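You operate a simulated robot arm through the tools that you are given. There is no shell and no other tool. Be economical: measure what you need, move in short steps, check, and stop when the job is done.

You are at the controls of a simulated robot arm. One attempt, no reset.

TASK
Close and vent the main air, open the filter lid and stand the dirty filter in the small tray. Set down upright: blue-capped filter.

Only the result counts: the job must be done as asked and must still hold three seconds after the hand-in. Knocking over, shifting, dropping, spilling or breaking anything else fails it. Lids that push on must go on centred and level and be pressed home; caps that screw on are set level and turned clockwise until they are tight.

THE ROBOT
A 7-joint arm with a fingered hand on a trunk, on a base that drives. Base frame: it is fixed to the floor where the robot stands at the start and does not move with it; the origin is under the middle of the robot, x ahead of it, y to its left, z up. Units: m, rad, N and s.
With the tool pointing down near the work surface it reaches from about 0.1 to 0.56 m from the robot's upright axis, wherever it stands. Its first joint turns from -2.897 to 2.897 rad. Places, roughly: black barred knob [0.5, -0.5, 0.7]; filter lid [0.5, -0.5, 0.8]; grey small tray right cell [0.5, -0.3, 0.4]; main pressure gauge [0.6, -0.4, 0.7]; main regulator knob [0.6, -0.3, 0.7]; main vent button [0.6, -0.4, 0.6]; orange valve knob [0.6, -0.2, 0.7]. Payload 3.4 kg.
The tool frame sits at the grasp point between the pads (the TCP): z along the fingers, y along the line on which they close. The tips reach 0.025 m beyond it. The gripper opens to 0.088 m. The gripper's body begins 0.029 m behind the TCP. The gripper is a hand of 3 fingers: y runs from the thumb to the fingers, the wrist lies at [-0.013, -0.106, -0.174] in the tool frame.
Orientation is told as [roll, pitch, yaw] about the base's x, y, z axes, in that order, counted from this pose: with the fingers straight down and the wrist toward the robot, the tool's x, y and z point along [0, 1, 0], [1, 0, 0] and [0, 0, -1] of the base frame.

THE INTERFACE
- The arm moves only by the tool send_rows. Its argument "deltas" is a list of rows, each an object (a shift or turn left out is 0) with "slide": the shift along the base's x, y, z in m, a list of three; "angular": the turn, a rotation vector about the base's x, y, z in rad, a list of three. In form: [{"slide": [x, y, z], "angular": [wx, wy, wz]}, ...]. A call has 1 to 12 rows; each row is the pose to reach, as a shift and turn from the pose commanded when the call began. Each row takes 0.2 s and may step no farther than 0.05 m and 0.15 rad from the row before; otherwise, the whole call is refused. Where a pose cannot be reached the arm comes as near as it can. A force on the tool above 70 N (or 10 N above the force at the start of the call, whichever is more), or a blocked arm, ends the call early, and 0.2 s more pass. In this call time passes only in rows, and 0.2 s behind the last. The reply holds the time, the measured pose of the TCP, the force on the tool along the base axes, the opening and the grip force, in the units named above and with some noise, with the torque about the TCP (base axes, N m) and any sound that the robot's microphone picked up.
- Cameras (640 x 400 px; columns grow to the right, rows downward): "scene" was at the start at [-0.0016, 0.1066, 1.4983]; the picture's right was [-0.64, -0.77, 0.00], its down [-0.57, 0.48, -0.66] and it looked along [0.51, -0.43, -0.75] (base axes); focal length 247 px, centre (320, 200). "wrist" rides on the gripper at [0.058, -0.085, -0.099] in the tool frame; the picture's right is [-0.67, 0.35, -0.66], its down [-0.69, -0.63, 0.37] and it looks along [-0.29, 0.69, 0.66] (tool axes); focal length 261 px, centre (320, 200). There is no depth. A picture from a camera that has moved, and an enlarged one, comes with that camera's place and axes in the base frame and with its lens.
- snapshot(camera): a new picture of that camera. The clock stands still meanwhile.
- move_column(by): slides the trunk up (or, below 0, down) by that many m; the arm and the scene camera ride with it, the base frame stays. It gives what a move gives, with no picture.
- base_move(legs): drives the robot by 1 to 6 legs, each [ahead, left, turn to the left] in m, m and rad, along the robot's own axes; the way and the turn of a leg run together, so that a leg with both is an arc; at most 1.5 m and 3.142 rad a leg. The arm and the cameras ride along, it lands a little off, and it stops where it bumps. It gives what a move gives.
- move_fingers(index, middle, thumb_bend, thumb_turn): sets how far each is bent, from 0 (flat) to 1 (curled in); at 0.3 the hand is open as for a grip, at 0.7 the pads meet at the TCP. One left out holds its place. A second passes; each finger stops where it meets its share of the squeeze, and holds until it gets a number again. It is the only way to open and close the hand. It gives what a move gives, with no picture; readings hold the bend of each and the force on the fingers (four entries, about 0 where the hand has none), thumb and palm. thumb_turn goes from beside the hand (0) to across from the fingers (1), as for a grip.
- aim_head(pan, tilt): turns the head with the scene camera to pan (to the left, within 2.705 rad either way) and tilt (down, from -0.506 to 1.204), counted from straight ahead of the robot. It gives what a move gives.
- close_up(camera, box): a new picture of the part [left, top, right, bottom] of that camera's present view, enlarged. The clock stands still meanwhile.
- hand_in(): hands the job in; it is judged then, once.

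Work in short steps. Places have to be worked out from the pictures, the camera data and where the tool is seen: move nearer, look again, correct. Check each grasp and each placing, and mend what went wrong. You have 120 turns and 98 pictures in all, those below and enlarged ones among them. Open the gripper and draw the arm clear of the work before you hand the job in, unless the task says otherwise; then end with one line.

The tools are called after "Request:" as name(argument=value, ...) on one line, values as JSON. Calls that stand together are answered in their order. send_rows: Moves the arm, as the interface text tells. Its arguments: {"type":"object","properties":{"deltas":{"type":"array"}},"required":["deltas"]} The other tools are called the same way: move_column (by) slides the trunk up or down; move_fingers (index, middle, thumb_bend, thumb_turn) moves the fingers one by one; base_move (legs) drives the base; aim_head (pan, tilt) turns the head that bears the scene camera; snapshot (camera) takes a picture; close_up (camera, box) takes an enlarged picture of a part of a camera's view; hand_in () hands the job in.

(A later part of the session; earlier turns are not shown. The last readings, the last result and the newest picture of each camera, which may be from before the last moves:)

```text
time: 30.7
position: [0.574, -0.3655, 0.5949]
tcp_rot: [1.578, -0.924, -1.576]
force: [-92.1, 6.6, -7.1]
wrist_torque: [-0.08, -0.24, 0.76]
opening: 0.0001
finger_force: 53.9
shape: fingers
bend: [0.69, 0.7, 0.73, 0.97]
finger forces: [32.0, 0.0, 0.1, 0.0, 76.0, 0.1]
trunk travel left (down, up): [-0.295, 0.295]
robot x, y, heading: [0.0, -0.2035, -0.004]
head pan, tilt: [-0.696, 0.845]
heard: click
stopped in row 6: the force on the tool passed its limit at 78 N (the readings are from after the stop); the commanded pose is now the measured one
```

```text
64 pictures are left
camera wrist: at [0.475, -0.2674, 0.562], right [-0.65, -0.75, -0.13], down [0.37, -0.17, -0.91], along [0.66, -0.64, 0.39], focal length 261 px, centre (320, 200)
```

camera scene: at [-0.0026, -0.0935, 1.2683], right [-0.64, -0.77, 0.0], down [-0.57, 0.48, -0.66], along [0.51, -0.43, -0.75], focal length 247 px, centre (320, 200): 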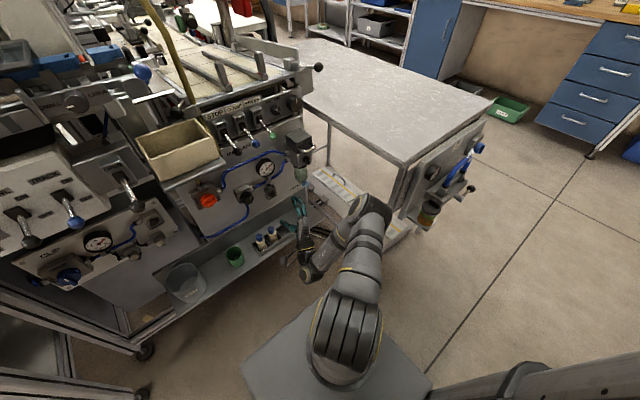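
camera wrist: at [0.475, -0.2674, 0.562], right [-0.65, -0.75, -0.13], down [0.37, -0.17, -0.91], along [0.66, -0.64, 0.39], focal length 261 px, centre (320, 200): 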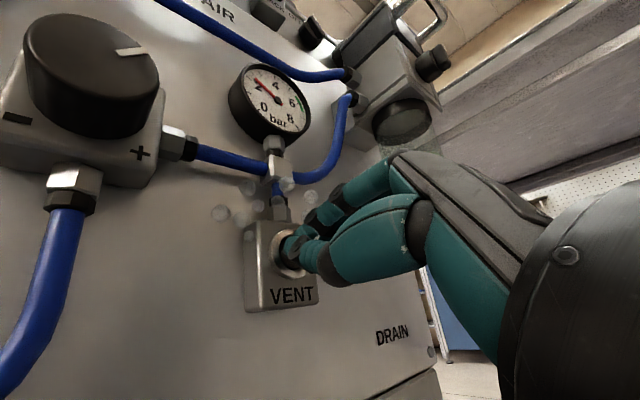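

A click, and the gauge is falling (about 2 bar) with air puffing out. I hold in place a little longer, easing off slightly.

Request:
send_rows(deltas=[{"slide": [-0.001, 0, 0]}, {"slide": [-0.001, 0, 0]}, {"slide": [-0.001, 0, 0]}, {"slide": [-0.001, 0, 0]}, {"slide": [-0.001, 0, 0]}, {"slide": [-0.001, 0, 0]}, {"slide": [-0.001, 0, 0]}, {"slide": [-0.001, 0, 0]}])

Request:
close_up(camera="wrist", box=[220, 50, 348, 130])

```text
time: 32.5
position: [0.5763, -0.3637, 0.5959]
tcp_rot: [1.578, -0.924, -1.574]
force: [-40.6, -2.5, -4.6]
wrist_torque: [0.04, 0.0, 0.27]
opening: 0.0
finger_force: 22.3
shape: fingers
bend: [0.7, 0.7, 0.72, 0.97]
finger forces: [14.8, 1.1, 0.1, 0.0, 29.2, 0.0]
trunk travel left (down, up): [-0.295, 0.295]
robot x, y, heading: [-0.0046, -0.201, -0.004]
head pan, tilt: [-0.696, 0.845]
```

```text
5.00 times, centred on (284, 90) of wrist
camera zoom: at [0.4778, -0.2675, 0.5627], right [-0.65, -0.75, -0.13], down [0.37, -0.17, -0.91], along [0.66, -0.64, 0.39], focal length 1303 px, centre (500, 750)
```

zoom: 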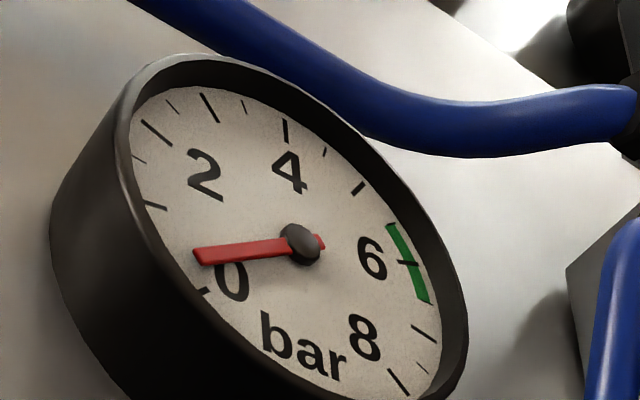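

Nearly zero. I hold another ~1.5 s.

Request:
send_rows(deltas=[{"slide": [0, 0, 0]}, {"slide": [0, 0, 0]}, {"slide": [0, 0, 0]}, {"slide": [0, 0, 0]}, {"slide": [0, 0, 0]}, {"slide": [0, 0, 0]}, {"slide": [0, 0, 0]}, {"slide": [0, 0, 0]}, {"slide": [0, 0, 0]}, {"slide": [0, 0, 0]}, {"slide": [0, 0, 0]}, {"slide": [0, 0, 0]}])

Request:
close_up(camera="wrist", box=[220, 50, 348, 130])

```text
time: 35.1
position: [0.5771, -0.3649, 0.595]
tcp_rot: [1.577, -0.925, -1.571]
force: [-40.8, -3.8, -5.1]
wrist_torque: [-0.01, 0.01, 0.2]
opening: 0.0
finger_force: 22.9
shape: fingers
bend: [0.7, 0.7, 0.72, 0.97]
finger forces: [15.8, 1.1, 0.0, 0.0, 29.1, 0.1]
trunk travel left (down, up): [-0.295, 0.295]
robot x, y, heading: [-0.0031, -0.1986, -0.001]
head pan, tilt: [-0.696, 0.845]
```

```text
5.00 times, centred on (284, 90) of wrist
camera zoom: at [0.4778, -0.2675, 0.5628], right [-0.65, -0.75, -0.13], down [0.37, -0.17, -0.91], along [0.66, -0.64, 0.39], focal length 1303 px, centre (500, 750)
```

zoom: 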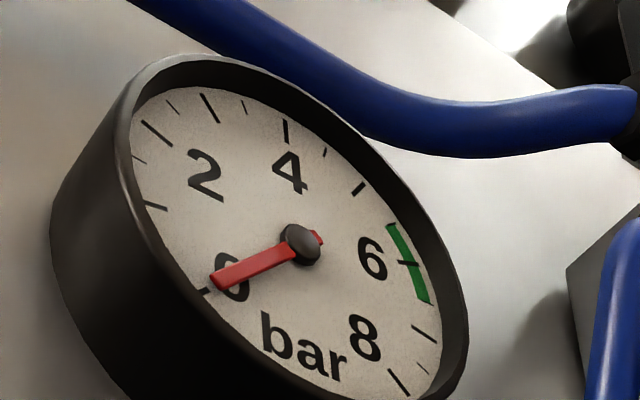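

The gauge reads 0. I back off 0.12 m, raise the trunk, and study the filter housing.

Request:
send_rows(deltas=[{"slide": [-0.03, 0, 0]}, {"slide": [-0.07, 0, 0]}, {"slide": [-0.11, 0, 0]}])

Request:
close_up(camera="wrist", box=[160, 0, 480, 200])

Request:
close_up(camera="scene", box=[270, 120, 334, 160])

Request:
close_up(camera="scene", box=[160, 200, 320, 300])

```text
time: 35.9
position: [0.4685, -0.3648, 0.5953]
tcp_rot: [1.573, -0.925, -1.57]
force: [0.3, 0.8, -0.6]
wrist_torque: [-0.01, 0.02, -0.01]
opening: 0.0
finger_force: 0.0
shape: fingers
bend: [0.7, 0.7, 0.7, 0.98]
finger forces: [0.0, 0.1, 0.0, 0.0, 0.0, 0.0]
trunk travel left (down, up): [-0.295, 0.295]
robot x, y, heading: [-0.0045, -0.1957, -0.003]
head pan, tilt: [-0.696, 0.845]
```

```text
2.00 times, centred on (320, 100) of wrist
camera zoom: at [0.3691, -0.2678, 0.5624], right [-0.65, -0.75, -0.13], down [0.37, -0.17, -0.91], along [0.66, -0.64, 0.39], focal length 521 px, centre (320, 400)
```

zoom: 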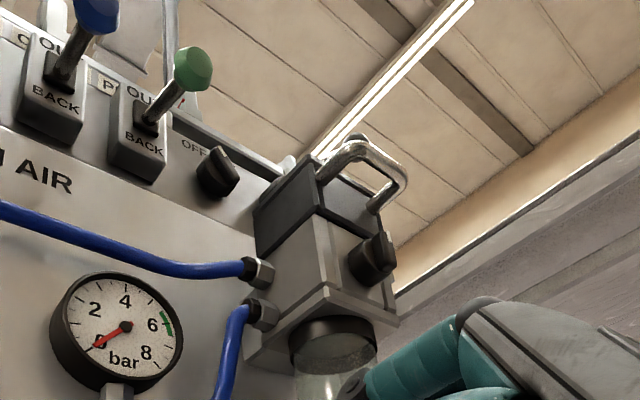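

```text
10.00 times, centred on (302, 140) of scene
camera zoom: at [-0.0033, -0.0934, 1.2683], right [-0.64, -0.77, 0.0], down [-0.57, 0.48, -0.66], along [0.51, -0.43, -0.75], focal length 2470 px, centre (500, 800)
```

zoom: 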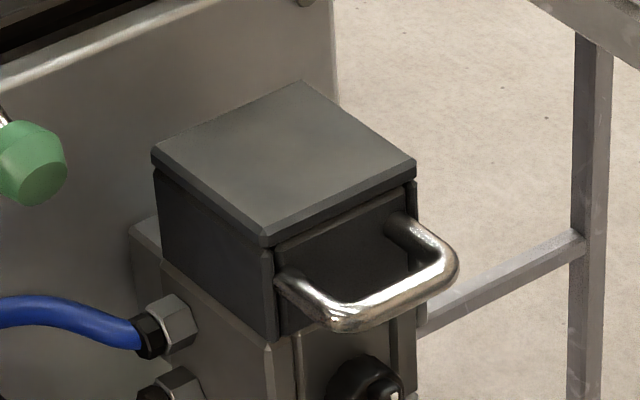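

```text
4.00 times, centred on (240, 250) of scene
camera zoom: at [-0.0033, -0.0934, 1.2683], right [-0.64, -0.77, 0.0], down [-0.57, 0.48, -0.66], along [0.51, -0.43, -0.75], focal length 988 px, centre (640, 0)
```

zoom: 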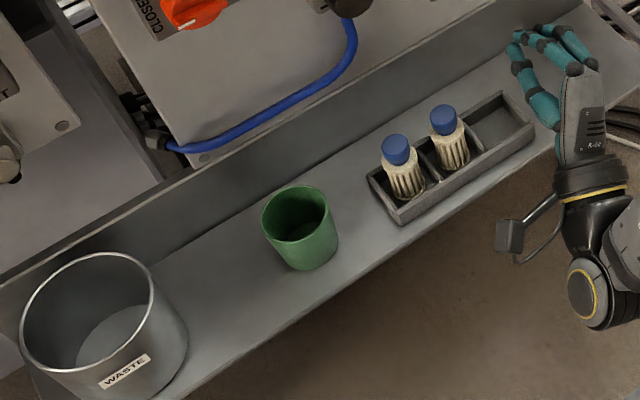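

The lid has a front handle, the barred knob below it is likely its latch, and the right tray cell is empty. I zoom on the knob from the wrist camera.

Request:
move_column(by=0.1)

Request:
snapshot(camera="wrist")

```text
time: 37.2
position: [0.4686, -0.3656, 0.6948]
tcp_rot: [1.575, -0.926, -1.57]
force: [0.4, 0.0, -0.1]
wrist_torque: [0.01, 0.02, -0.04]
opening: 0.0
finger_force: 0.0
shape: fingers
bend: [0.7, 0.7, 0.7, 0.98]
finger forces: [0.0, 0.0, 0.1, 0.1, 0.0, 0.0]
trunk travel left (down, up): [-0.395, 0.195]
robot x, y, heading: [-0.002, -0.1978, -0.002]
head pan, tilt: [-0.696, 0.845]
```

```text
58 pictures are left
camera wrist: at [0.369, -0.268, 0.6622], right [-0.65, -0.75, -0.13], down [0.37, -0.17, -0.91], along [0.66, -0.64, 0.38], focal length 261 px, centre (320, 200)
```

wrist: 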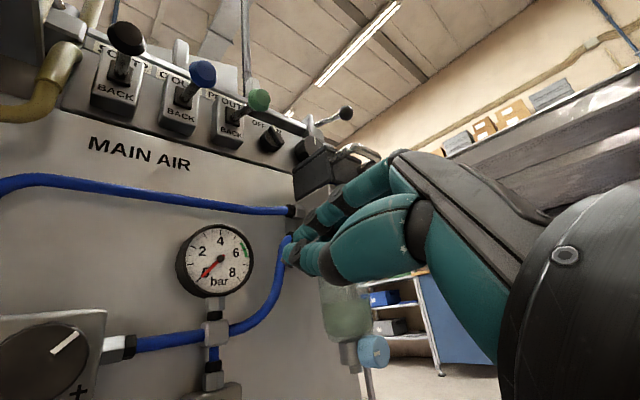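

The hand blocks that view. I take a strong zoom of the knob from the scene camera instead, which now stands higher.

Request:
close_up(camera="scene", box=[280, 140, 328, 170])

```text
13.33 times, centred on (304, 155) of scene
camera zoom: at [-0.0035, -0.0934, 1.3683], right [-0.64, -0.77, 0.0], down [-0.57, 0.48, -0.66], along [0.51, -0.43, -0.75], focal length 3294 px, centre (533, 800)
```

zoom: 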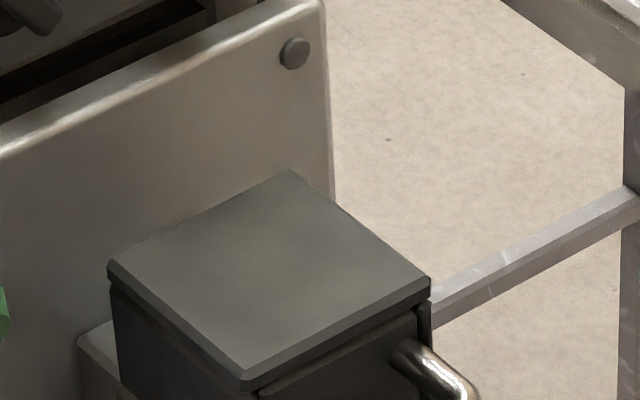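

Shift the zoom down a little.

Request:
close_up(camera="scene", box=[280, 160, 328, 190])

```text
13.33 times, centred on (304, 175) of scene
camera zoom: at [-0.0035, -0.0934, 1.3683], right [-0.64, -0.77, 0.0], down [-0.57, 0.48, -0.66], along [0.51, -0.43, -0.75], focal length 3294 px, centre (533, 533)
```

zoom: 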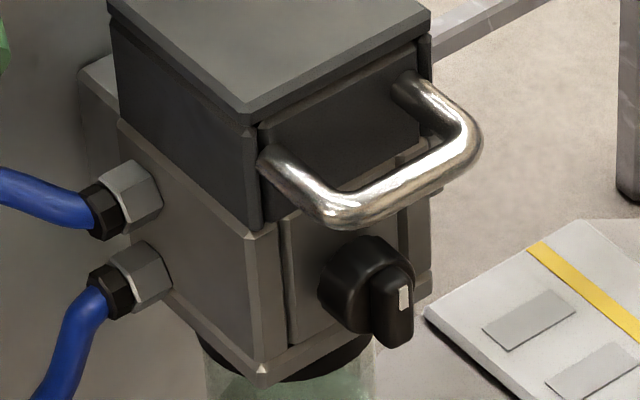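

The latch knob sits around (0.51, -0.47, 0.74), bar vertical, with the lid handle 5 cm above it. I retract, open the hand and roll so the fingers close horizontally, clear of the handle.

Request:
send_rows(deltas=[{"slide": [-0.03, -0.01, 0.005], "angular": [0.1, 0, 0]}, {"slide": [-0.06, -0.02, 0.01], "angular": [0.22, 0, 0]}, {"slide": [-0.07, -0.03, 0.015], "angular": [0.35, 0, 0]}, {"slide": [-0.07, -0.04, 0.02], "angular": [0.48, 0, 0]}, {"slide": [-0.07, -0.05, 0.03], "angular": [0.61, 0, 0]}, {"slide": [-0.07, -0.06, 0.037], "angular": [0.74, 0, 0]}, {"slide": [-0.07, -0.07, 0.045], "angular": [0.87, 0, 0]}, {"slide": [-0.07, -0.075, 0.045], "angular": [0.925, 0, 0]}])

Request:
move_fingers(index=0.35, middle=0.35, thumb_bend=0.35)

Request:
snapshot(camera="wrist")

```text
time: 39.0
position: [0.3978, -0.4411, 0.7401]
tcp_rot: [1.575, 0.001, -1.57]
force: [0.5, 0.5, 0.4]
wrist_torque: [0.01, -0.01, 0.01]
opening: 0.0
finger_force: 0.0
shape: fingers
bend: [0.7, 0.7, 0.7, 0.98]
finger forces: [0.0, 0.1, 0.0, 0.0, 0.1, 0.0]
trunk travel left (down, up): [-0.395, 0.195]
robot x, y, heading: [-0.0028, -0.2033, 0.002]
head pan, tilt: [-0.696, 0.845]
```

```text
time: 40.0
position: [0.3993, -0.4405, 0.7403]
tcp_rot: [1.574, 0.001, -1.572]
force: [-0.7, 0.2, 0.9]
wrist_torque: [0.01, 0.01, 0.01]
opening: 0.0738
finger_force: 0.1
shape: fingers
bend: [0.35, 0.35, 0.35, 0.98]
finger forces: [0.0, 0.0, 0.0, 0.1, 0.1, 0.0]
trunk travel left (down, up): [-0.395, 0.195]
robot x, y, heading: [-0.003, -0.2008, -0.001]
head pan, tilt: [-0.696, 0.845]
```

```text
55 pictures are left
camera wrist: at [0.2991, -0.3555, 0.7979], right [-0.65, -0.35, -0.67], down [0.37, 0.63, -0.68], along [0.66, -0.69, -0.28], focal length 261 px, centre (320, 200)
```

wrist: 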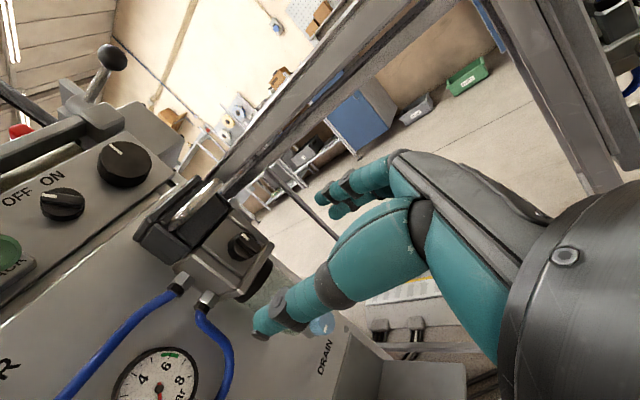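

Excellent view of the housing. Zooming for detail.

Request:
close_up(camera="wrist", box=[120, 160, 312, 280])

```text
3.33 times, centred on (216, 220) of wrist
camera zoom: at [0.2991, -0.3555, 0.7979], right [-0.65, -0.35, -0.67], down [0.37, 0.63, -0.68], along [0.66, -0.69, -0.28], focal length 869 px, centre (667, 133)
```

zoom: 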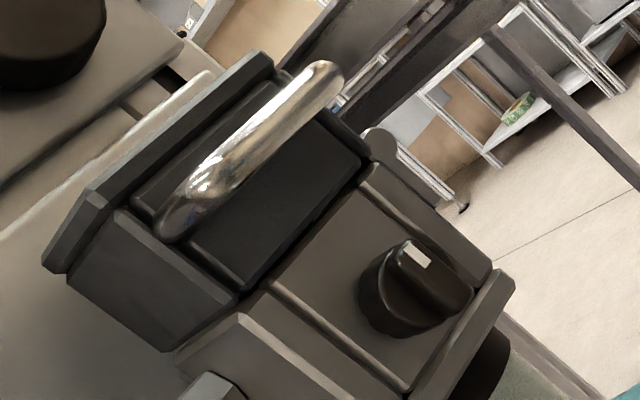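

A hinge barrel shows on the lid's right side, so the lid should swing up to the right; the knob is the front latch with its pointer up. I step nearer to triangulate the knob.

Request:
send_rows(deltas=[{"slide": [0.025, -0.01, 0.004]}, {"slide": [0.05, -0.021, 0.008]}])

Request:
snapshot(camera="wrist")

```text
time: 40.6
position: [0.4471, -0.4624, 0.7488]
tcp_rot: [1.576, -0.001, -1.57]
force: [0.0, 0.8, 0.1]
wrist_torque: [0.02, 0.01, -0.03]
opening: 0.0739
finger_force: 0.0
shape: fingers
bend: [0.35, 0.35, 0.35, 0.98]
finger forces: [0.0, 0.0, 0.1, 0.0, 0.1, 0.0]
trunk travel left (down, up): [-0.395, 0.195]
robot x, y, heading: [0.0005, -0.1972, -0.004]
head pan, tilt: [-0.696, 0.845]
```

```text
53 pictures are left
camera wrist: at [0.3489, -0.3761, 0.8061], right [-0.65, -0.35, -0.67], down [0.37, 0.63, -0.68], along [0.66, -0.69, -0.28], focal length 261 px, centre (320, 200)
```

wrist: 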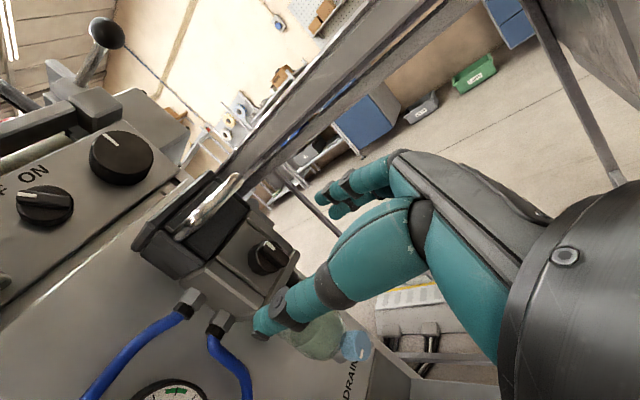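

Knob triangulates to (0.513, -0.465, 0.752). I advance to straddle it and grip.

Request:
send_rows(deltas=[{"slide": [0.02, -0.002, 0.003]}, {"slide": [0.035, -0.002, 0.003]}, {"slide": [0.049, -0.002, 0.003]}])

Request:
move_fingers(index=0.95, middle=0.95, thumb_bend=0.95)

Request:
close_up(camera="wrist", box=[160, 160, 400, 310])

```text
time: 41.4
position: [0.4972, -0.4621, 0.7513]
tcp_rot: [1.573, -0.001, -1.571]
force: [1.1, -0.1, 0.0]
wrist_torque: [0.01, -0.01, 0.03]
opening: 0.0739
finger_force: 0.0
shape: fingers
bend: [0.35, 0.35, 0.35, 0.98]
finger forces: [0.1, 0.0, 0.0, 0.0, 0.1, 0.0]
trunk travel left (down, up): [-0.395, 0.195]
robot x, y, heading: [0.0008, -0.1989, -0.001]
head pan, tilt: [-0.696, 0.845]
```

```text
time: 42.4
position: [0.4967, -0.4638, 0.7515]
tcp_rot: [1.574, 0.0, -1.572]
force: [3.1, -16.3, -1.6]
wrist_torque: [-0.04, 0.06, -0.32]
opening: 0.0029
finger_force: 12.7
shape: fingers
bend: [0.57, 0.59, 0.88, 0.94]
finger forces: [13.2, 13.0, 0.1, 0.0, 0.1, 0.0]
trunk travel left (down, up): [-0.395, 0.195]
robot x, y, heading: [-0.0025, -0.2025, -0.0]
head pan, tilt: [-0.696, 0.845]
```

```text
2.67 times, centred on (280, 235) of wrist
camera zoom: at [0.3974, -0.3802, 0.8088], right [-0.65, -0.35, -0.67], down [0.37, 0.63, -0.68], along [0.66, -0.7, -0.28], focal length 695 px, centre (427, 107)
```

zoom: 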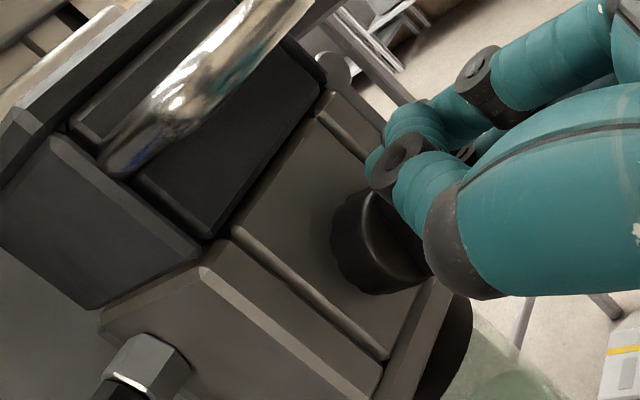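

The thumb passed in front of the knob, so I was too shallow. I open, go 13 mm deeper, and close again.

Request:
move_fingers(index=0.35, middle=0.35, thumb_bend=0.35)

Request:
send_rows(deltas=[{"slide": [0.007, -0.003, 0]}, {"slide": [0.014, -0.004, 0]}])

Request:
move_fingers(index=0.9, middle=0.9, thumb_bend=0.9)

Request:
close_up(camera="wrist", box=[160, 160, 400, 310])

```text
time: 43.4
position: [0.4962, -0.4629, 0.7517]
tcp_rot: [1.573, 0.001, -1.572]
force: [-0.4, -0.9, -0.1]
wrist_torque: [0.0, 0.03, -0.02]
opening: 0.0738
finger_force: 0.1
shape: fingers
bend: [0.35, 0.35, 0.35, 0.97]
finger forces: [0.0, 0.0, 0.0, 0.0, 0.0, 0.0]
trunk travel left (down, up): [-0.395, 0.195]
robot x, y, heading: [-0.0021, -0.2007, -0.006]
head pan, tilt: [-0.696, 0.845]
```

```text
time: 44.0
position: [0.5104, -0.4683, 0.7519]
tcp_rot: [1.574, 0.001, -1.569]
force: [-0.6, -0.1, -1.1]
wrist_torque: [0.0, 0.0, 0.01]
opening: 0.0739
finger_force: 0.0
shape: fingers
bend: [0.35, 0.35, 0.35, 0.97]
finger forces: [0.0, 0.0, 0.1, 0.0, 0.0, 0.1]
trunk travel left (down, up): [-0.395, 0.195]
robot x, y, heading: [-0.002, -0.1973, -0.001]
head pan, tilt: [-0.696, 0.845]
```

```text
time: 45.0
position: [0.5105, -0.4698, 0.7514]
tcp_rot: [1.574, -0.001, -1.573]
force: [-2.9, -16.0, -1.1]
wrist_torque: [-0.04, 0.05, -0.43]
opening: 0.0542
finger_force: 15.9
shape: fingers
bend: [0.43, 0.46, 0.48, 0.97]
finger forces: [13.0, 11.2, 0.1, 0.0, 8.3, 0.1]
trunk travel left (down, up): [-0.395, 0.195]
robot x, y, heading: [-0.0013, -0.1997, -0.004]
head pan, tilt: [-0.696, 0.845]
```

```text
2.67 times, centred on (280, 235) of wrist
camera zoom: at [0.411, -0.3841, 0.8086], right [-0.65, -0.35, -0.67], down [0.37, 0.63, -0.68], along [0.66, -0.7, -0.28], focal length 695 px, centre (427, 107)
```

zoom: 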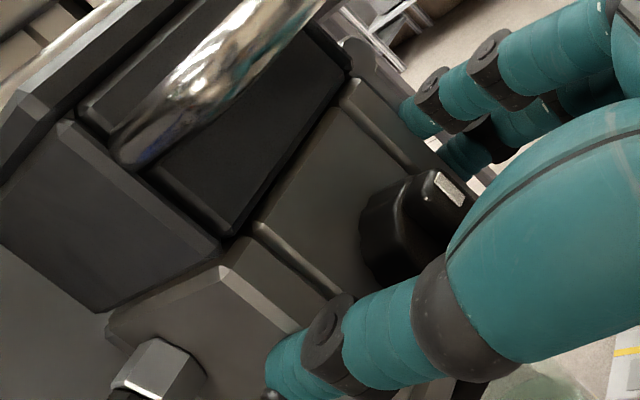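

The fingers straddled the whole housing (54 mm wide), which centres it at y≈-0.470. I back off, pre-narrow the hand to about 40 mm, and re-enter around the knob only.

Request:
move_fingers(index=0.35, middle=0.35, thumb_bend=0.35)

Request:
send_rows(deltas=[{"slide": [-0.02, -0.001, 0]}, {"slide": [-0.05, -0.0015, 0]}])

Request:
move_fingers(index=0.52, middle=0.52, thumb_bend=0.52)

Request:
send_rows(deltas=[{"slide": [0.02, 0, 0]}, {"slide": [0.034, 0, 0]}])

Request:
close_up(camera="wrist", box=[160, 160, 400, 310])

```text
time: 46.0
position: [0.5099, -0.4671, 0.7512]
tcp_rot: [1.573, 0.0, -1.572]
force: [0.3, 0.2, 0.2]
wrist_torque: [0.0, -0.01, 0.0]
opening: 0.0738
finger_force: 0.0
shape: fingers
bend: [0.35, 0.35, 0.35, 0.97]
finger forces: [0.1, 0.1, 0.1, 0.0, 0.0, 0.1]
trunk travel left (down, up): [-0.395, 0.195]
robot x, y, heading: [-0.0018, -0.2017, -0.005]
head pan, tilt: [-0.696, 0.845]
```

```text
time: 46.6
position: [0.4618, -0.4695, 0.7502]
tcp_rot: [1.573, -0.001, -1.571]
force: [1.6, -0.1, -0.3]
wrist_torque: [0.01, -0.04, 0.02]
opening: 0.0742
finger_force: 0.0
shape: fingers
bend: [0.35, 0.35, 0.35, 0.97]
finger forces: [0.0, 0.0, 0.1, 0.1, 0.1, 0.0]
trunk travel left (down, up): [-0.395, 0.195]
robot x, y, heading: [-0.0015, -0.1988, -0.001]
head pan, tilt: [-0.696, 0.845]
```

```text
time: 47.6
position: [0.4609, -0.4696, 0.7515]
tcp_rot: [1.574, 0.0, -1.571]
force: [-0.5, -0.5, 0.1]
wrist_torque: [0.02, 0.0, -0.01]
opening: 0.0378
finger_force: 0.1
shape: fingers
bend: [0.52, 0.52, 0.52, 0.97]
finger forces: [0.0, 0.0, 0.1, 0.1, 0.0, 0.1]
trunk travel left (down, up): [-0.395, 0.195]
robot x, y, heading: [-0.0017, -0.2, -0.006]
head pan, tilt: [-0.696, 0.845]
```

```text
time: 48.2
position: [0.4949, -0.4691, 0.7496]
tcp_rot: [1.574, 0.001, -1.569]
force: [0.2, 0.2, 0.2]
wrist_torque: [0.0, 0.01, 0.01]
opening: 0.0381
finger_force: 0.1
shape: fingers
bend: [0.52, 0.52, 0.52, 0.97]
finger forces: [0.0, 0.1, 0.0, 0.0, 0.1, 0.0]
trunk travel left (down, up): [-0.395, 0.195]
robot x, y, heading: [-0.0043, -0.1997, -0.0]
head pan, tilt: [-0.696, 0.845]
```

```text
2.67 times, centred on (280, 235) of wrist
camera zoom: at [0.3959, -0.3842, 0.8086], right [-0.65, -0.35, -0.67], down [0.37, 0.63, -0.68], along [0.66, -0.69, -0.28], focal length 695 px, centre (427, 107)
```

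zoom: 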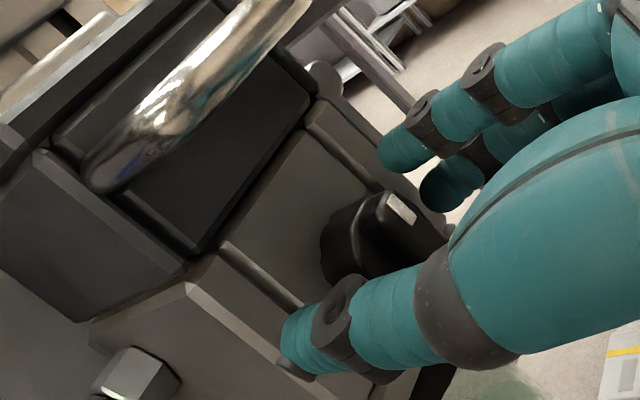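

The tips now straddle the knob neatly. I go 9 mm deeper and close.

Request:
send_rows(deltas=[{"slide": [0.005, 0, 0]}, {"slide": [0.009, 0, 0]}])

Request:
move_fingers(index=0.95, middle=0.95, thumb_bend=0.95)

Request:
close_up(camera="wrist", box=[160, 160, 400, 310])

```text
time: 48.8
position: [0.5006, -0.4698, 0.7519]
tcp_rot: [1.573, 0.0, -1.574]
force: [-17.6, -1.3, 0.2]
wrist_torque: [-0.04, 0.04, -0.49]
opening: 0.0377
finger_force: 8.7
shape: fingers
bend: [0.52, 0.51, 0.52, 0.97]
finger forces: [3.3, 14.6, 0.0, 0.0, 0.3, 0.1]
trunk travel left (down, up): [-0.395, 0.195]
robot x, y, heading: [-0.0024, -0.1977, -0.002]
head pan, tilt: [-0.696, 0.845]
```

```text
time: 49.8
position: [0.5046, -0.471, 0.7511]
tcp_rot: [1.576, 0.001, -1.571]
force: [1.4, -18.7, 1.5]
wrist_torque: [-0.05, -0.01, -0.27]
opening: 0.0005
finger_force: 14.1
shape: fingers
bend: [0.76, 0.59, 0.88, 0.93]
finger forces: [11.0, 13.7, 0.0, 0.1, 3.5, 0.1]
trunk travel left (down, up): [-0.395, 0.195]
robot x, y, heading: [0.0002, -0.2053, -0.005]
head pan, tilt: [-0.696, 0.845]
```

```text
2.67 times, centred on (280, 235) of wrist
camera zoom: at [0.4052, -0.3857, 0.8086], right [-0.65, -0.35, -0.67], down [0.37, 0.63, -0.68], along [0.66, -0.69, -0.28], focal length 695 px, centre (427, 107)
```

zoom: 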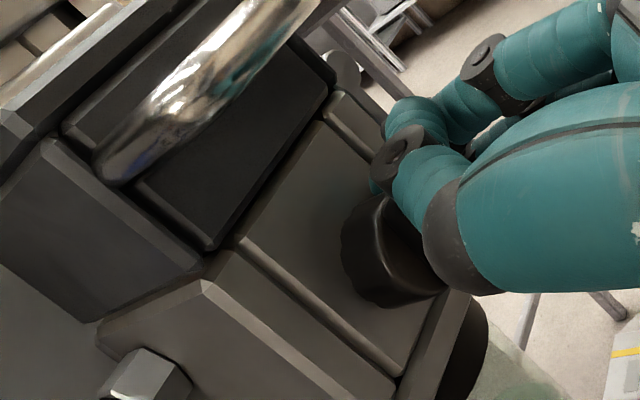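

The thumb passed the knob again, so I need another viewpoint to see why.

Request:
close_up(camera="scene", box=[274, 160, 338, 200])

```text
10.00 times, centred on (306, 180) of scene
camera zoom: at [-0.0033, -0.0957, 1.3685], right [-0.64, -0.77, 0.0], down [-0.57, 0.48, -0.66], along [0.51, -0.43, -0.75], focal length 2470 px, centre (460, 400)
```

zoom: 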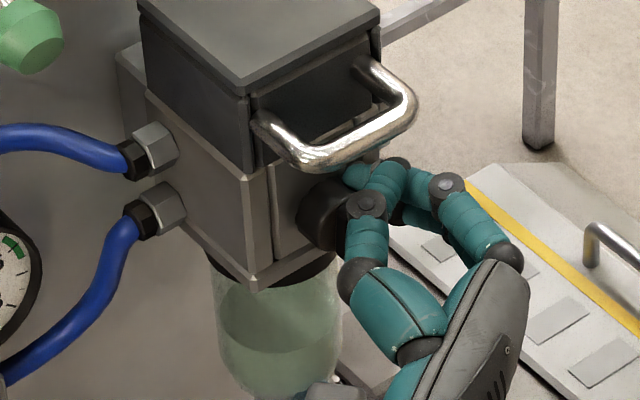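

Both views agree that the knob's centre is at (0.515, -0.462, 0.754), so I was 8 mm too far right. I back out, shift left, and re-enter with a narrow opening.

Request:
move_fingers(index=0.5, middle=0.5, thumb_bend=0.45)

Request:
send_rows(deltas=[{"slide": [-0.04, 0, 0]}, {"slide": [-0.04, 0.0085, 0.0025]}, {"slide": [-0.015, 0.0085, 0.0025]}, {"slide": [-0.001, 0.0085, 0.0025]}])

Request:
move_fingers(index=0.95, middle=0.95, thumb_bend=0.95)

Request:
close_up(camera="scene", box=[274, 160, 338, 200])

```text
time: 50.8
position: [0.5019, -0.4695, 0.7528]
tcp_rot: [1.576, 0.0, -1.57]
force: [-30.6, 6.4, 0.6]
wrist_torque: [-0.05, -0.17, -0.41]
opening: 0.0367
finger_force: 15.7
shape: fingers
bend: [0.59, 0.53, 0.45, 0.97]
finger forces: [22.7, 7.9, 0.1, 0.1, 0.1, 0.0]
trunk travel left (down, up): [-0.395, 0.195]
robot x, y, heading: [-0.0032, -0.1979, -0.003]
head pan, tilt: [-0.696, 0.845]
```

```text
time: 51.8
position: [0.5011, -0.4619, 0.7532]
tcp_rot: [1.574, 0.001, -1.574]
force: [-13.6, -0.4, 0.1]
wrist_torque: [-0.01, 0.08, -0.38]
opening: 0.0469
finger_force: 6.2
shape: fingers
bend: [0.5, 0.49, 0.45, 0.97]
finger forces: [0.0, 13.2, 0.0, 0.0, 0.0, 0.0]
trunk travel left (down, up): [-0.395, 0.195]
robot x, y, heading: [-0.0065, -0.2008, -0.002]
head pan, tilt: [-0.696, 0.845]
```

```text
time: 52.8
position: [0.5018, -0.4624, 0.7542]
tcp_rot: [1.576, 0.001, -1.573]
force: [-5.5, -18.8, 6.4]
wrist_torque: [-0.16, -0.13, -0.5]
opening: 0.0
finger_force: 17.5
shape: fingers
bend: [0.71, 0.51, 0.85, 0.96]
finger forces: [20.3, 14.8, 0.0, 0.1, 0.1, 0.0]
trunk travel left (down, up): [-0.395, 0.195]
robot x, y, heading: [-0.0024, -0.1982, -0.003]
head pan, tilt: [-0.696, 0.845]
```

```text
10.00 times, centred on (306, 180) of scene
camera zoom: at [-0.0047, -0.0954, 1.3685], right [-0.64, -0.77, 0.0], down [-0.57, 0.48, -0.66], along [0.51, -0.43, -0.75], focal length 2470 px, centre (460, 400)
```

zoom: 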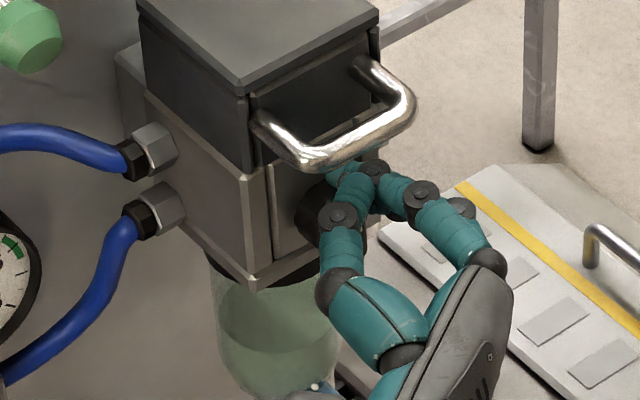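

The middle finger meets the knob while index and thumb pass above it, so the hand is too high. I reopen, back out, drop about 13 mm and re-enter.

Request:
move_fingers(index=0.5, middle=0.5, thumb_bend=0.45)

Request:
send_rows(deltas=[{"slide": [-0.04, 0, 0]}, {"slide": [-0.04, -0.004, -0.013]}, {"slide": [-0.015, -0.004, -0.013]}, {"slide": [0.001, -0.004, -0.013]}])

Request:
move_fingers(index=0.95, middle=0.95, thumb_bend=0.95)

Request:
close_up(camera="scene", box=[274, 160, 338, 200])

```text
time: 53.8
position: [0.5011, -0.4599, 0.7547]
tcp_rot: [1.575, 0.001, -1.569]
force: [-25.6, 1.9, -1.6]
wrist_torque: [-0.01, 0.0, -0.55]
opening: 0.0423
finger_force: 14.6
shape: fingers
bend: [0.54, 0.49, 0.45, 0.97]
finger forces: [13.0, 16.2, 0.0, 0.1, 0.0, 0.1]
trunk travel left (down, up): [-0.395, 0.195]
robot x, y, heading: [-0.0041, -0.2021, -0.008]
head pan, tilt: [-0.696, 0.845]
```

```text
time: 54.8
position: [0.5009, -0.4654, 0.7412]
tcp_rot: [1.576, 0.002, -1.575]
force: [-14.9, -1.8, -1.0]
wrist_torque: [0.01, 0.14, -0.45]
opening: 0.0466
finger_force: 7.0
shape: fingers
bend: [0.5, 0.49, 0.45, 0.97]
finger forces: [0.1, 14.2, 0.1, 0.0, 0.0, 0.0]
trunk travel left (down, up): [-0.395, 0.195]
robot x, y, heading: [-0.0032, -0.1979, -0.001]
head pan, tilt: [-0.696, 0.845]
```

```text
time: 55.8
position: [0.5018, -0.4631, 0.7405]
tcp_rot: [1.575, 0.003, -1.571]
force: [-32.2, 8.2, -9.8]
wrist_torque: [0.13, -0.13, -1.08]
opening: 0.0164
finger_force: 36.8
shape: fingers
bend: [0.52, 0.95, 0.71, 0.98]
finger forces: [52.5, 0.0, 0.1, 0.0, 21.1, 0.1]
trunk travel left (down, up): [-0.395, 0.195]
robot x, y, heading: [0.0027, -0.1988, -0.003]
head pan, tilt: [-0.696, 0.845]
```

```text
10.00 times, centred on (306, 180) of scene
camera zoom: at [-0.0064, -0.0928, 1.3682], right [-0.64, -0.77, 0.0], down [-0.57, 0.48, -0.67], along [0.51, -0.43, -0.75], focal length 2470 px, centre (460, 400)
```

zoom: 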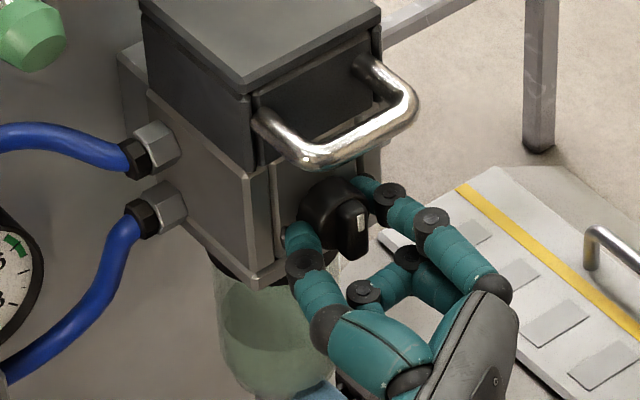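

Now index and thumb hold the knob but the middle finger slips under it. I recentre about 6 mm up and regrip.

Request:
move_fingers(index=0.5, middle=0.5, thumb_bend=0.45)

Request:
send_rows(deltas=[{"slide": [-0.03, 0, 0]}, {"slide": [-0.03, -0.003, 0.006]}, {"slide": [-0.003, -0.003, 0.006]}])

Request:
move_fingers(index=0.9, middle=0.9, thumb_bend=0.9)

Request:
close_up(camera="scene", box=[274, 160, 338, 200])

```text
time: 56.8
position: [0.5002, -0.4653, 0.7432]
tcp_rot: [1.578, 0.001, -1.573]
force: [-35.5, 4.3, -5.1]
wrist_torque: [0.03, 0.12, -0.27]
opening: 0.0423
finger_force: 21.4
shape: fingers
bend: [0.54, 0.85, 0.45, 0.98]
finger forces: [18.8, 23.1, 0.0, 0.0, 0.0, 0.1]
trunk travel left (down, up): [-0.395, 0.195]
robot x, y, heading: [-0.002, -0.2011, -0.004]
head pan, tilt: [-0.696, 0.845]
```

```text
time: 57.6
position: [0.4998, -0.4687, 0.7471]
tcp_rot: [1.576, -0.001, -1.569]
force: [-1.7, -0.3, 0.7]
wrist_torque: [0.01, 0.01, -0.07]
opening: 0.0468
finger_force: 1.0
shape: fingers
bend: [0.5, 0.5, 0.45, 0.98]
finger forces: [0.0, 2.4, 0.0, 0.1, 0.0, 0.0]
trunk travel left (down, up): [-0.395, 0.195]
robot x, y, heading: [-0.0006, -0.2012, -0.002]
head pan, tilt: [-0.696, 0.845]
```

```text
time: 58.6
position: [0.5012, -0.4664, 0.7458]
tcp_rot: [1.571, 0.003, -1.569]
force: [6.0, -4.5, -10.4]
wrist_torque: [0.03, 0.29, -0.25]
opening: 0.0137
finger_force: 23.5
shape: fingers
bend: [0.56, 0.64, 0.71, 0.94]
finger forces: [11.7, 15.6, 0.0, 0.0, 18.8, 0.1]
trunk travel left (down, up): [-0.395, 0.195]
robot x, y, heading: [-0.0022, -0.1998, -0.003]
head pan, tilt: [-0.696, 0.845]
```

```text
10.00 times, centred on (306, 180) of scene
camera zoom: at [-0.0016, -0.0946, 1.3683], right [-0.64, -0.77, 0.0], down [-0.57, 0.48, -0.66], along [0.51, -0.43, -0.75], focal length 2470 px, centre (460, 400)
```

zoom: 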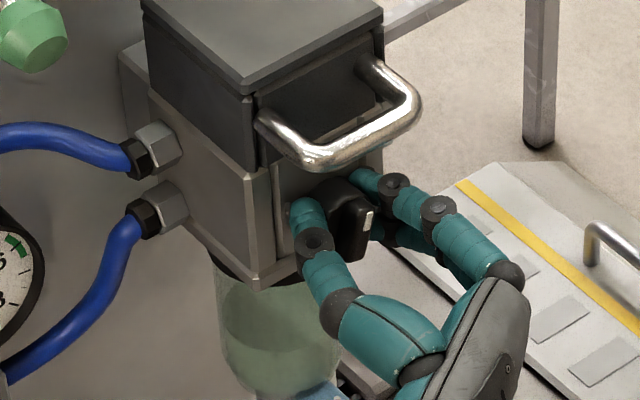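

A proper grip now: thumb left, index and middle right. I try turning counter-clockwise first.

Request:
send_rows(deltas=[{"angular": [-0.12, 0, 0]}, {"angular": [-0.24, 0, 0]}, {"angular": [-0.36, 0, 0]}, {"angular": [-0.48, 0, 0]}])

Request:
close_up(camera="scene", box=[274, 160, 338, 200])

```text
time: 59.6
position: [0.5022, -0.4688, 0.7447]
tcp_rot: [1.568, -0.482, -1.568]
force: [4.2, -11.6, -17.9]
wrist_torque: [0.2, 0.35, -0.44]
opening: 0.0135
finger_force: 27.1
shape: fingers
bend: [0.56, 0.64, 0.71, 0.94]
finger forces: [15.2, 21.5, 0.0, 0.1, 18.1, 0.0]
trunk travel left (down, up): [-0.395, 0.195]
robot x, y, heading: [-0.0013, -0.203, 0.002]
head pan, tilt: [-0.696, 0.845]
```

```text
10.00 times, centred on (306, 180) of scene
camera zoom: at [-0.0014, -0.0958, 1.3684], right [-0.64, -0.77, 0.0], down [-0.57, 0.48, -0.66], along [0.51, -0.43, -0.75], focal length 2470 px, centre (460, 400)
```

zoom: 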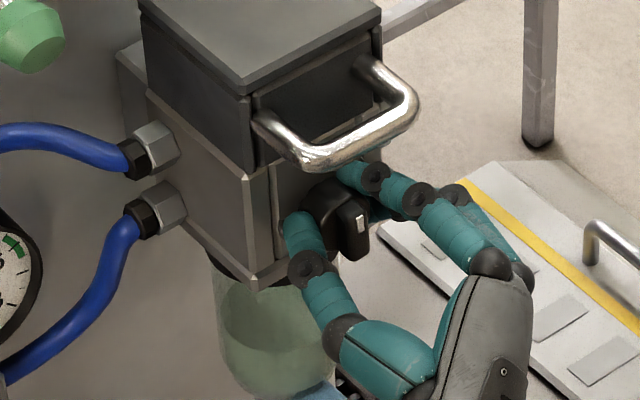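

The bar stayed vertical, so the fingers slid. I try clockwise, back through the start and beyond.

Request:
send_rows(deltas=[{"angular": [0.14, 0, 0]}, {"angular": [0.28, 0, 0]}, {"angular": [0.42, 0, 0]}, {"angular": [0.56, 0, 0]}, {"angular": [0.7, 0, 0]}, {"angular": [0.84, 0, 0]}, {"angular": [0.98, 0, 0]}])

Request:
close_up(camera="scene", box=[274, 160, 338, 200])

```text
time: 61.2
position: [0.5012, -0.4671, 0.7459]
tcp_rot: [1.574, 0.361, -1.57]
force: [3.6, 2.7, -8.8]
wrist_torque: [0.08, 0.34, -0.16]
opening: 0.0128
finger_force: 30.4
shape: fingers
bend: [0.56, 0.66, 0.72, 0.92]
finger forces: [23.5, 17.9, 0.1, 0.0, 19.2, 0.1]
out of reach, approached as far as the arm can: row 7
trunk travel left (down, up): [-0.395, 0.195]
robot x, y, heading: [-0.0039, -0.1987, -0.002]
head pan, tilt: [-0.696, 0.845]
```

```text
10.00 times, centred on (306, 180) of scene
camera zoom: at [-0.0022, -0.0936, 1.3682], right [-0.64, -0.77, 0.0], down [-0.57, 0.48, -0.66], along [0.51, -0.43, -0.75], focal length 2470 px, centre (460, 400)
```

zoom: 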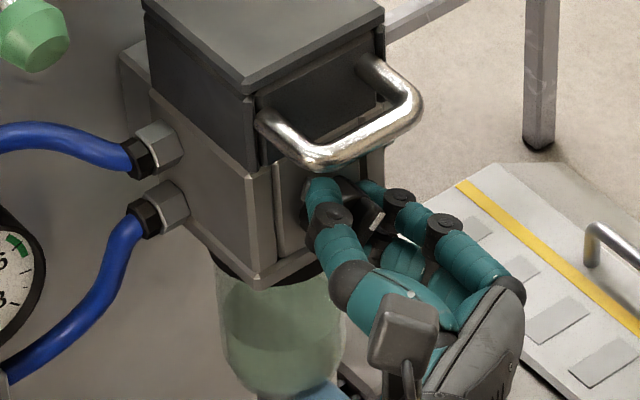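

It turned clockwise. I release and back out to see how far.

Request:
move_fingers(index=0.5, middle=0.5, thumb_bend=0.45)

Request:
send_rows(deltas=[{"slide": [-0.03, 0, 0], "angular": [-0.1, 0, 0]}, {"slide": [-0.06, 0, 0], "angular": [-0.23, 0, 0]}, {"slide": [-0.06, 0, 0], "angular": [-0.37, 0, 0]}, {"slide": [-0.06, 0, 0], "angular": [-0.51, 0, 0]}, {"slide": [-0.06, 0, 0], "angular": [-0.65, 0, 0]}, {"slide": [-0.06, 0, 0], "angular": [-0.79, 0, 0]}, {"slide": [-0.06, 0, 0], "angular": [-0.93, 0, 0]}])

Request:
close_up(camera="scene", box=[274, 160, 338, 200])

```text
time: 62.2
position: [0.5003, -0.4682, 0.7475]
tcp_rot: [1.576, 0.36, -1.57]
force: [-5.6, -0.2, 0.2]
wrist_torque: [0.0, 0.05, -0.09]
opening: 0.0465
finger_force: 2.5
shape: fingers
bend: [0.5, 0.5, 0.45, 0.97]
finger forces: [0.1, 4.5, 0.0, 0.1, 0.0, 0.0]
trunk travel left (down, up): [-0.395, 0.195]
robot x, y, heading: [-0.0032, -0.2033, -0.002]
head pan, tilt: [-0.696, 0.845]
```

```text
time: 63.8
position: [0.4408, -0.4674, 0.747]
tcp_rot: [1.574, -0.572, -1.571]
force: [0.5, 0.2, -0.1]
wrist_torque: [-0.01, 0.03, 0.01]
opening: 0.0467
finger_force: 0.3
shape: fingers
bend: [0.5, 0.5, 0.45, 0.97]
finger forces: [0.0, 0.0, 0.0, 0.0, 0.1, 0.0]
trunk travel left (down, up): [-0.395, 0.195]
robot x, y, heading: [-0.0005, -0.1979, -0.002]
head pan, tilt: [-0.696, 0.845]
```

```text
10.00 times, centred on (306, 180) of scene
camera zoom: at [-0.0036, -0.0935, 1.3683], right [-0.64, -0.77, 0.0], down [-0.57, 0.48, -0.66], along [0.51, -0.43, -0.75], focal length 2470 px, centre (460, 400)
```

zoom: 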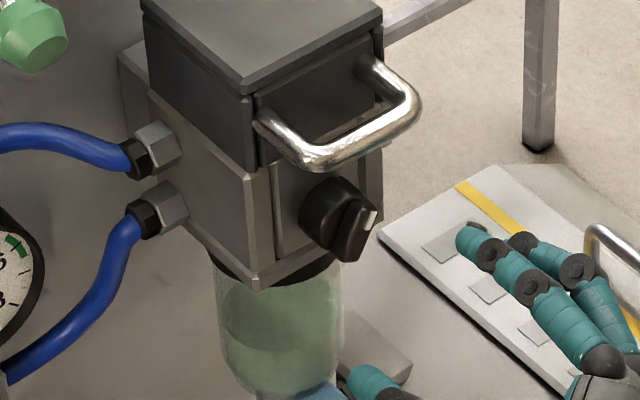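

The pointer is about 40° clockwise. The hand is re-cocked, so I re-enter and grip for the rest.

Request:
send_rows(deltas=[{"slide": [0.03, -0.001, -0.001], "angular": [-0.1, 0, 0]}, {"slide": [0.061, -0.001, -0.001], "angular": [-0.1, 0, 0]}])

Request:
move_fingers(index=0.95, middle=0.95, thumb_bend=0.95)

Request:
send_rows(deltas=[{"angular": [0.14, 0, 0]}, {"angular": [0.28, 0, 0]}, {"angular": [0.42, 0, 0]}, {"angular": [0.56, 0, 0]}, {"angular": [0.7, 0, 0]}, {"angular": [0.84, 0, 0]}, {"angular": [0.98, 0, 0]}])

Request:
close_up(camera="scene", box=[274, 160, 338, 200])

```text
time: 64.4
position: [0.5012, -0.469, 0.7469]
tcp_rot: [1.576, -0.672, -1.572]
force: [-6.6, 0.1, 0.0]
wrist_torque: [-0.01, -0.08, -0.14]
opening: 0.0464
finger_force: 2.4
shape: fingers
bend: [0.5, 0.5, 0.45, 0.97]
finger forces: [0.0, 5.9, 0.0, 0.0, 0.1, 0.0]
trunk travel left (down, up): [-0.395, 0.195]
robot x, y, heading: [-0.0012, -0.2005, 0.0]
head pan, tilt: [-0.696, 0.845]
```

```text
time: 65.4
position: [0.5012, -0.4696, 0.7461]
tcp_rot: [1.574, -0.668, -1.57]
force: [1.9, -10.3, -3.7]
wrist_torque: [-0.01, -0.13, -0.45]
opening: 0.013
finger_force: 29.4
shape: fingers
bend: [0.57, 0.63, 0.68, 0.95]
finger forces: [23.3, 15.9, 0.1, 0.0, 20.3, 0.0]
trunk travel left (down, up): [-0.395, 0.195]
robot x, y, heading: [-0.0026, -0.2021, 0.0]
head pan, tilt: [-0.696, 0.845]
```

```text
time: 67.0
position: [0.5011, -0.4696, 0.7462]
tcp_rot: [1.577, 0.311, -1.569]
force: [-2.1, -1.7, 2.9]
wrist_torque: [-0.26, 0.08, -0.4]
opening: 0.0132
finger_force: 28.8
shape: fingers
bend: [0.56, 0.63, 0.68, 0.94]
finger forces: [23.8, 11.8, 0.0, 0.0, 22.2, 0.0]
trunk travel left (down, up): [-0.395, 0.195]
robot x, y, heading: [-0.0028, -0.206, 0.001]
head pan, tilt: [-0.696, 0.845]
```

```text
10.00 times, centred on (306, 180) of scene
camera zoom: at [-0.004, -0.0932, 1.3684], right [-0.64, -0.77, 0.0], down [-0.57, 0.48, -0.66], along [0.51, -0.43, -0.75], focal length 2470 px, centre (460, 400)
```

zoom: 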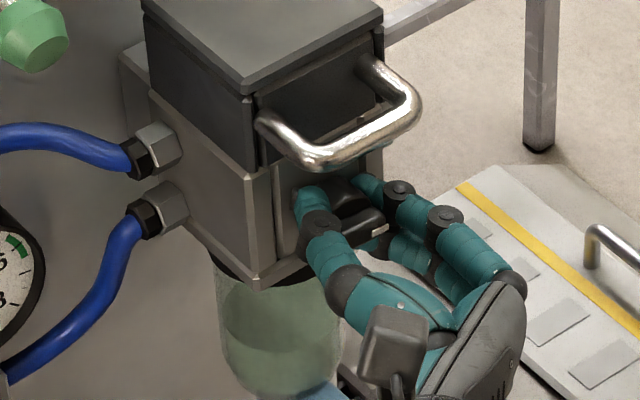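

The bar is now horizontal and the resisting torque suggests the end stop. I release, retreat, and inspect the lid and its hinge.

Request:
move_fingers(index=0.5, middle=0.5, thumb_bend=0.4)

Request:
send_rows(deltas=[{"slide": [-0.04, 0, 0], "angular": [-0.1, 0, 0]}, {"slide": [-0.08, 0.01, 0.02], "angular": [-0.2, 0, 0]}, {"slide": [-0.1, 0.02, 0.04], "angular": [-0.3, 0, 0]}, {"slide": [-0.1, 0.02, 0.06], "angular": [-0.3, 0, 0]}])

Request:
close_up(camera="wrist", box=[120, 160, 340, 300])

Request:
close_up(camera="scene", box=[274, 140, 338, 180])

```text
time: 68.0
position: [0.5006, -0.4688, 0.7446]
tcp_rot: [1.578, 0.308, -1.57]
force: [-8.9, 2.8, -0.3]
wrist_torque: [0.04, 0.08, -0.15]
opening: 0.0516
finger_force: 5.5
shape: fingers
bend: [0.51, 0.53, 0.4, 0.97]
finger forces: [3.2, 6.6, 0.0, 0.1, 0.1, 0.0]
trunk travel left (down, up): [-0.395, 0.195]
robot x, y, heading: [-0.0016, -0.2024, -0.005]
head pan, tilt: [-0.696, 0.845]
```

```text
time: 69.0
position: [0.402, -0.4481, 0.8052]
tcp_rot: [1.577, 0.008, -1.57]
force: [-0.1, -0.1, 1.1]
wrist_torque: [0.01, 0.0, 0.02]
opening: 0.0521
finger_force: 0.0
shape: fingers
bend: [0.5, 0.5, 0.4, 0.97]
finger forces: [0.0, 0.0, 0.0, 0.1, 0.0, 0.0]
trunk travel left (down, up): [-0.395, 0.195]
robot x, y, heading: [-0.0049, -0.2025, -0.001]
head pan, tilt: [-0.696, 0.845]
```

```text
2.86 times, centred on (230, 230) of wrist
camera zoom: at [0.3025, -0.3632, 0.8642], right [-0.65, -0.34, -0.68], down [0.37, 0.64, -0.68], along [0.66, -0.69, -0.29], focal length 745 px, centre (577, 114)
```

zoom: 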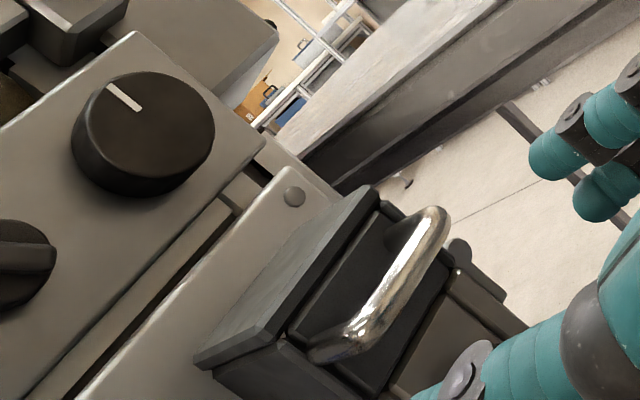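

```text
10.00 times, centred on (306, 160) of scene
camera zoom: at [-0.0035, -0.0934, 1.3683], right [-0.64, -0.77, 0.0], down [-0.57, 0.48, -0.66], along [0.51, -0.43, -0.75], focal length 2470 px, centre (460, 600)
```

zoom: 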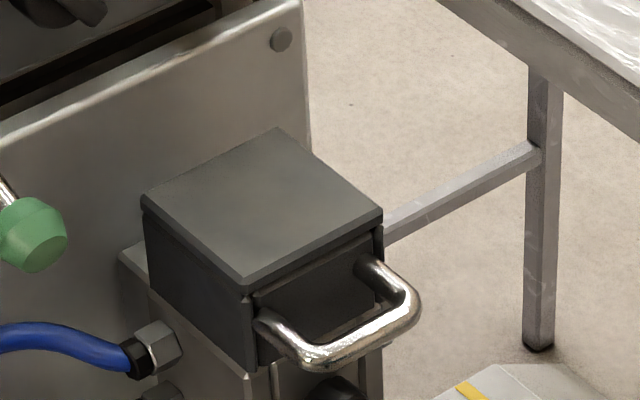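

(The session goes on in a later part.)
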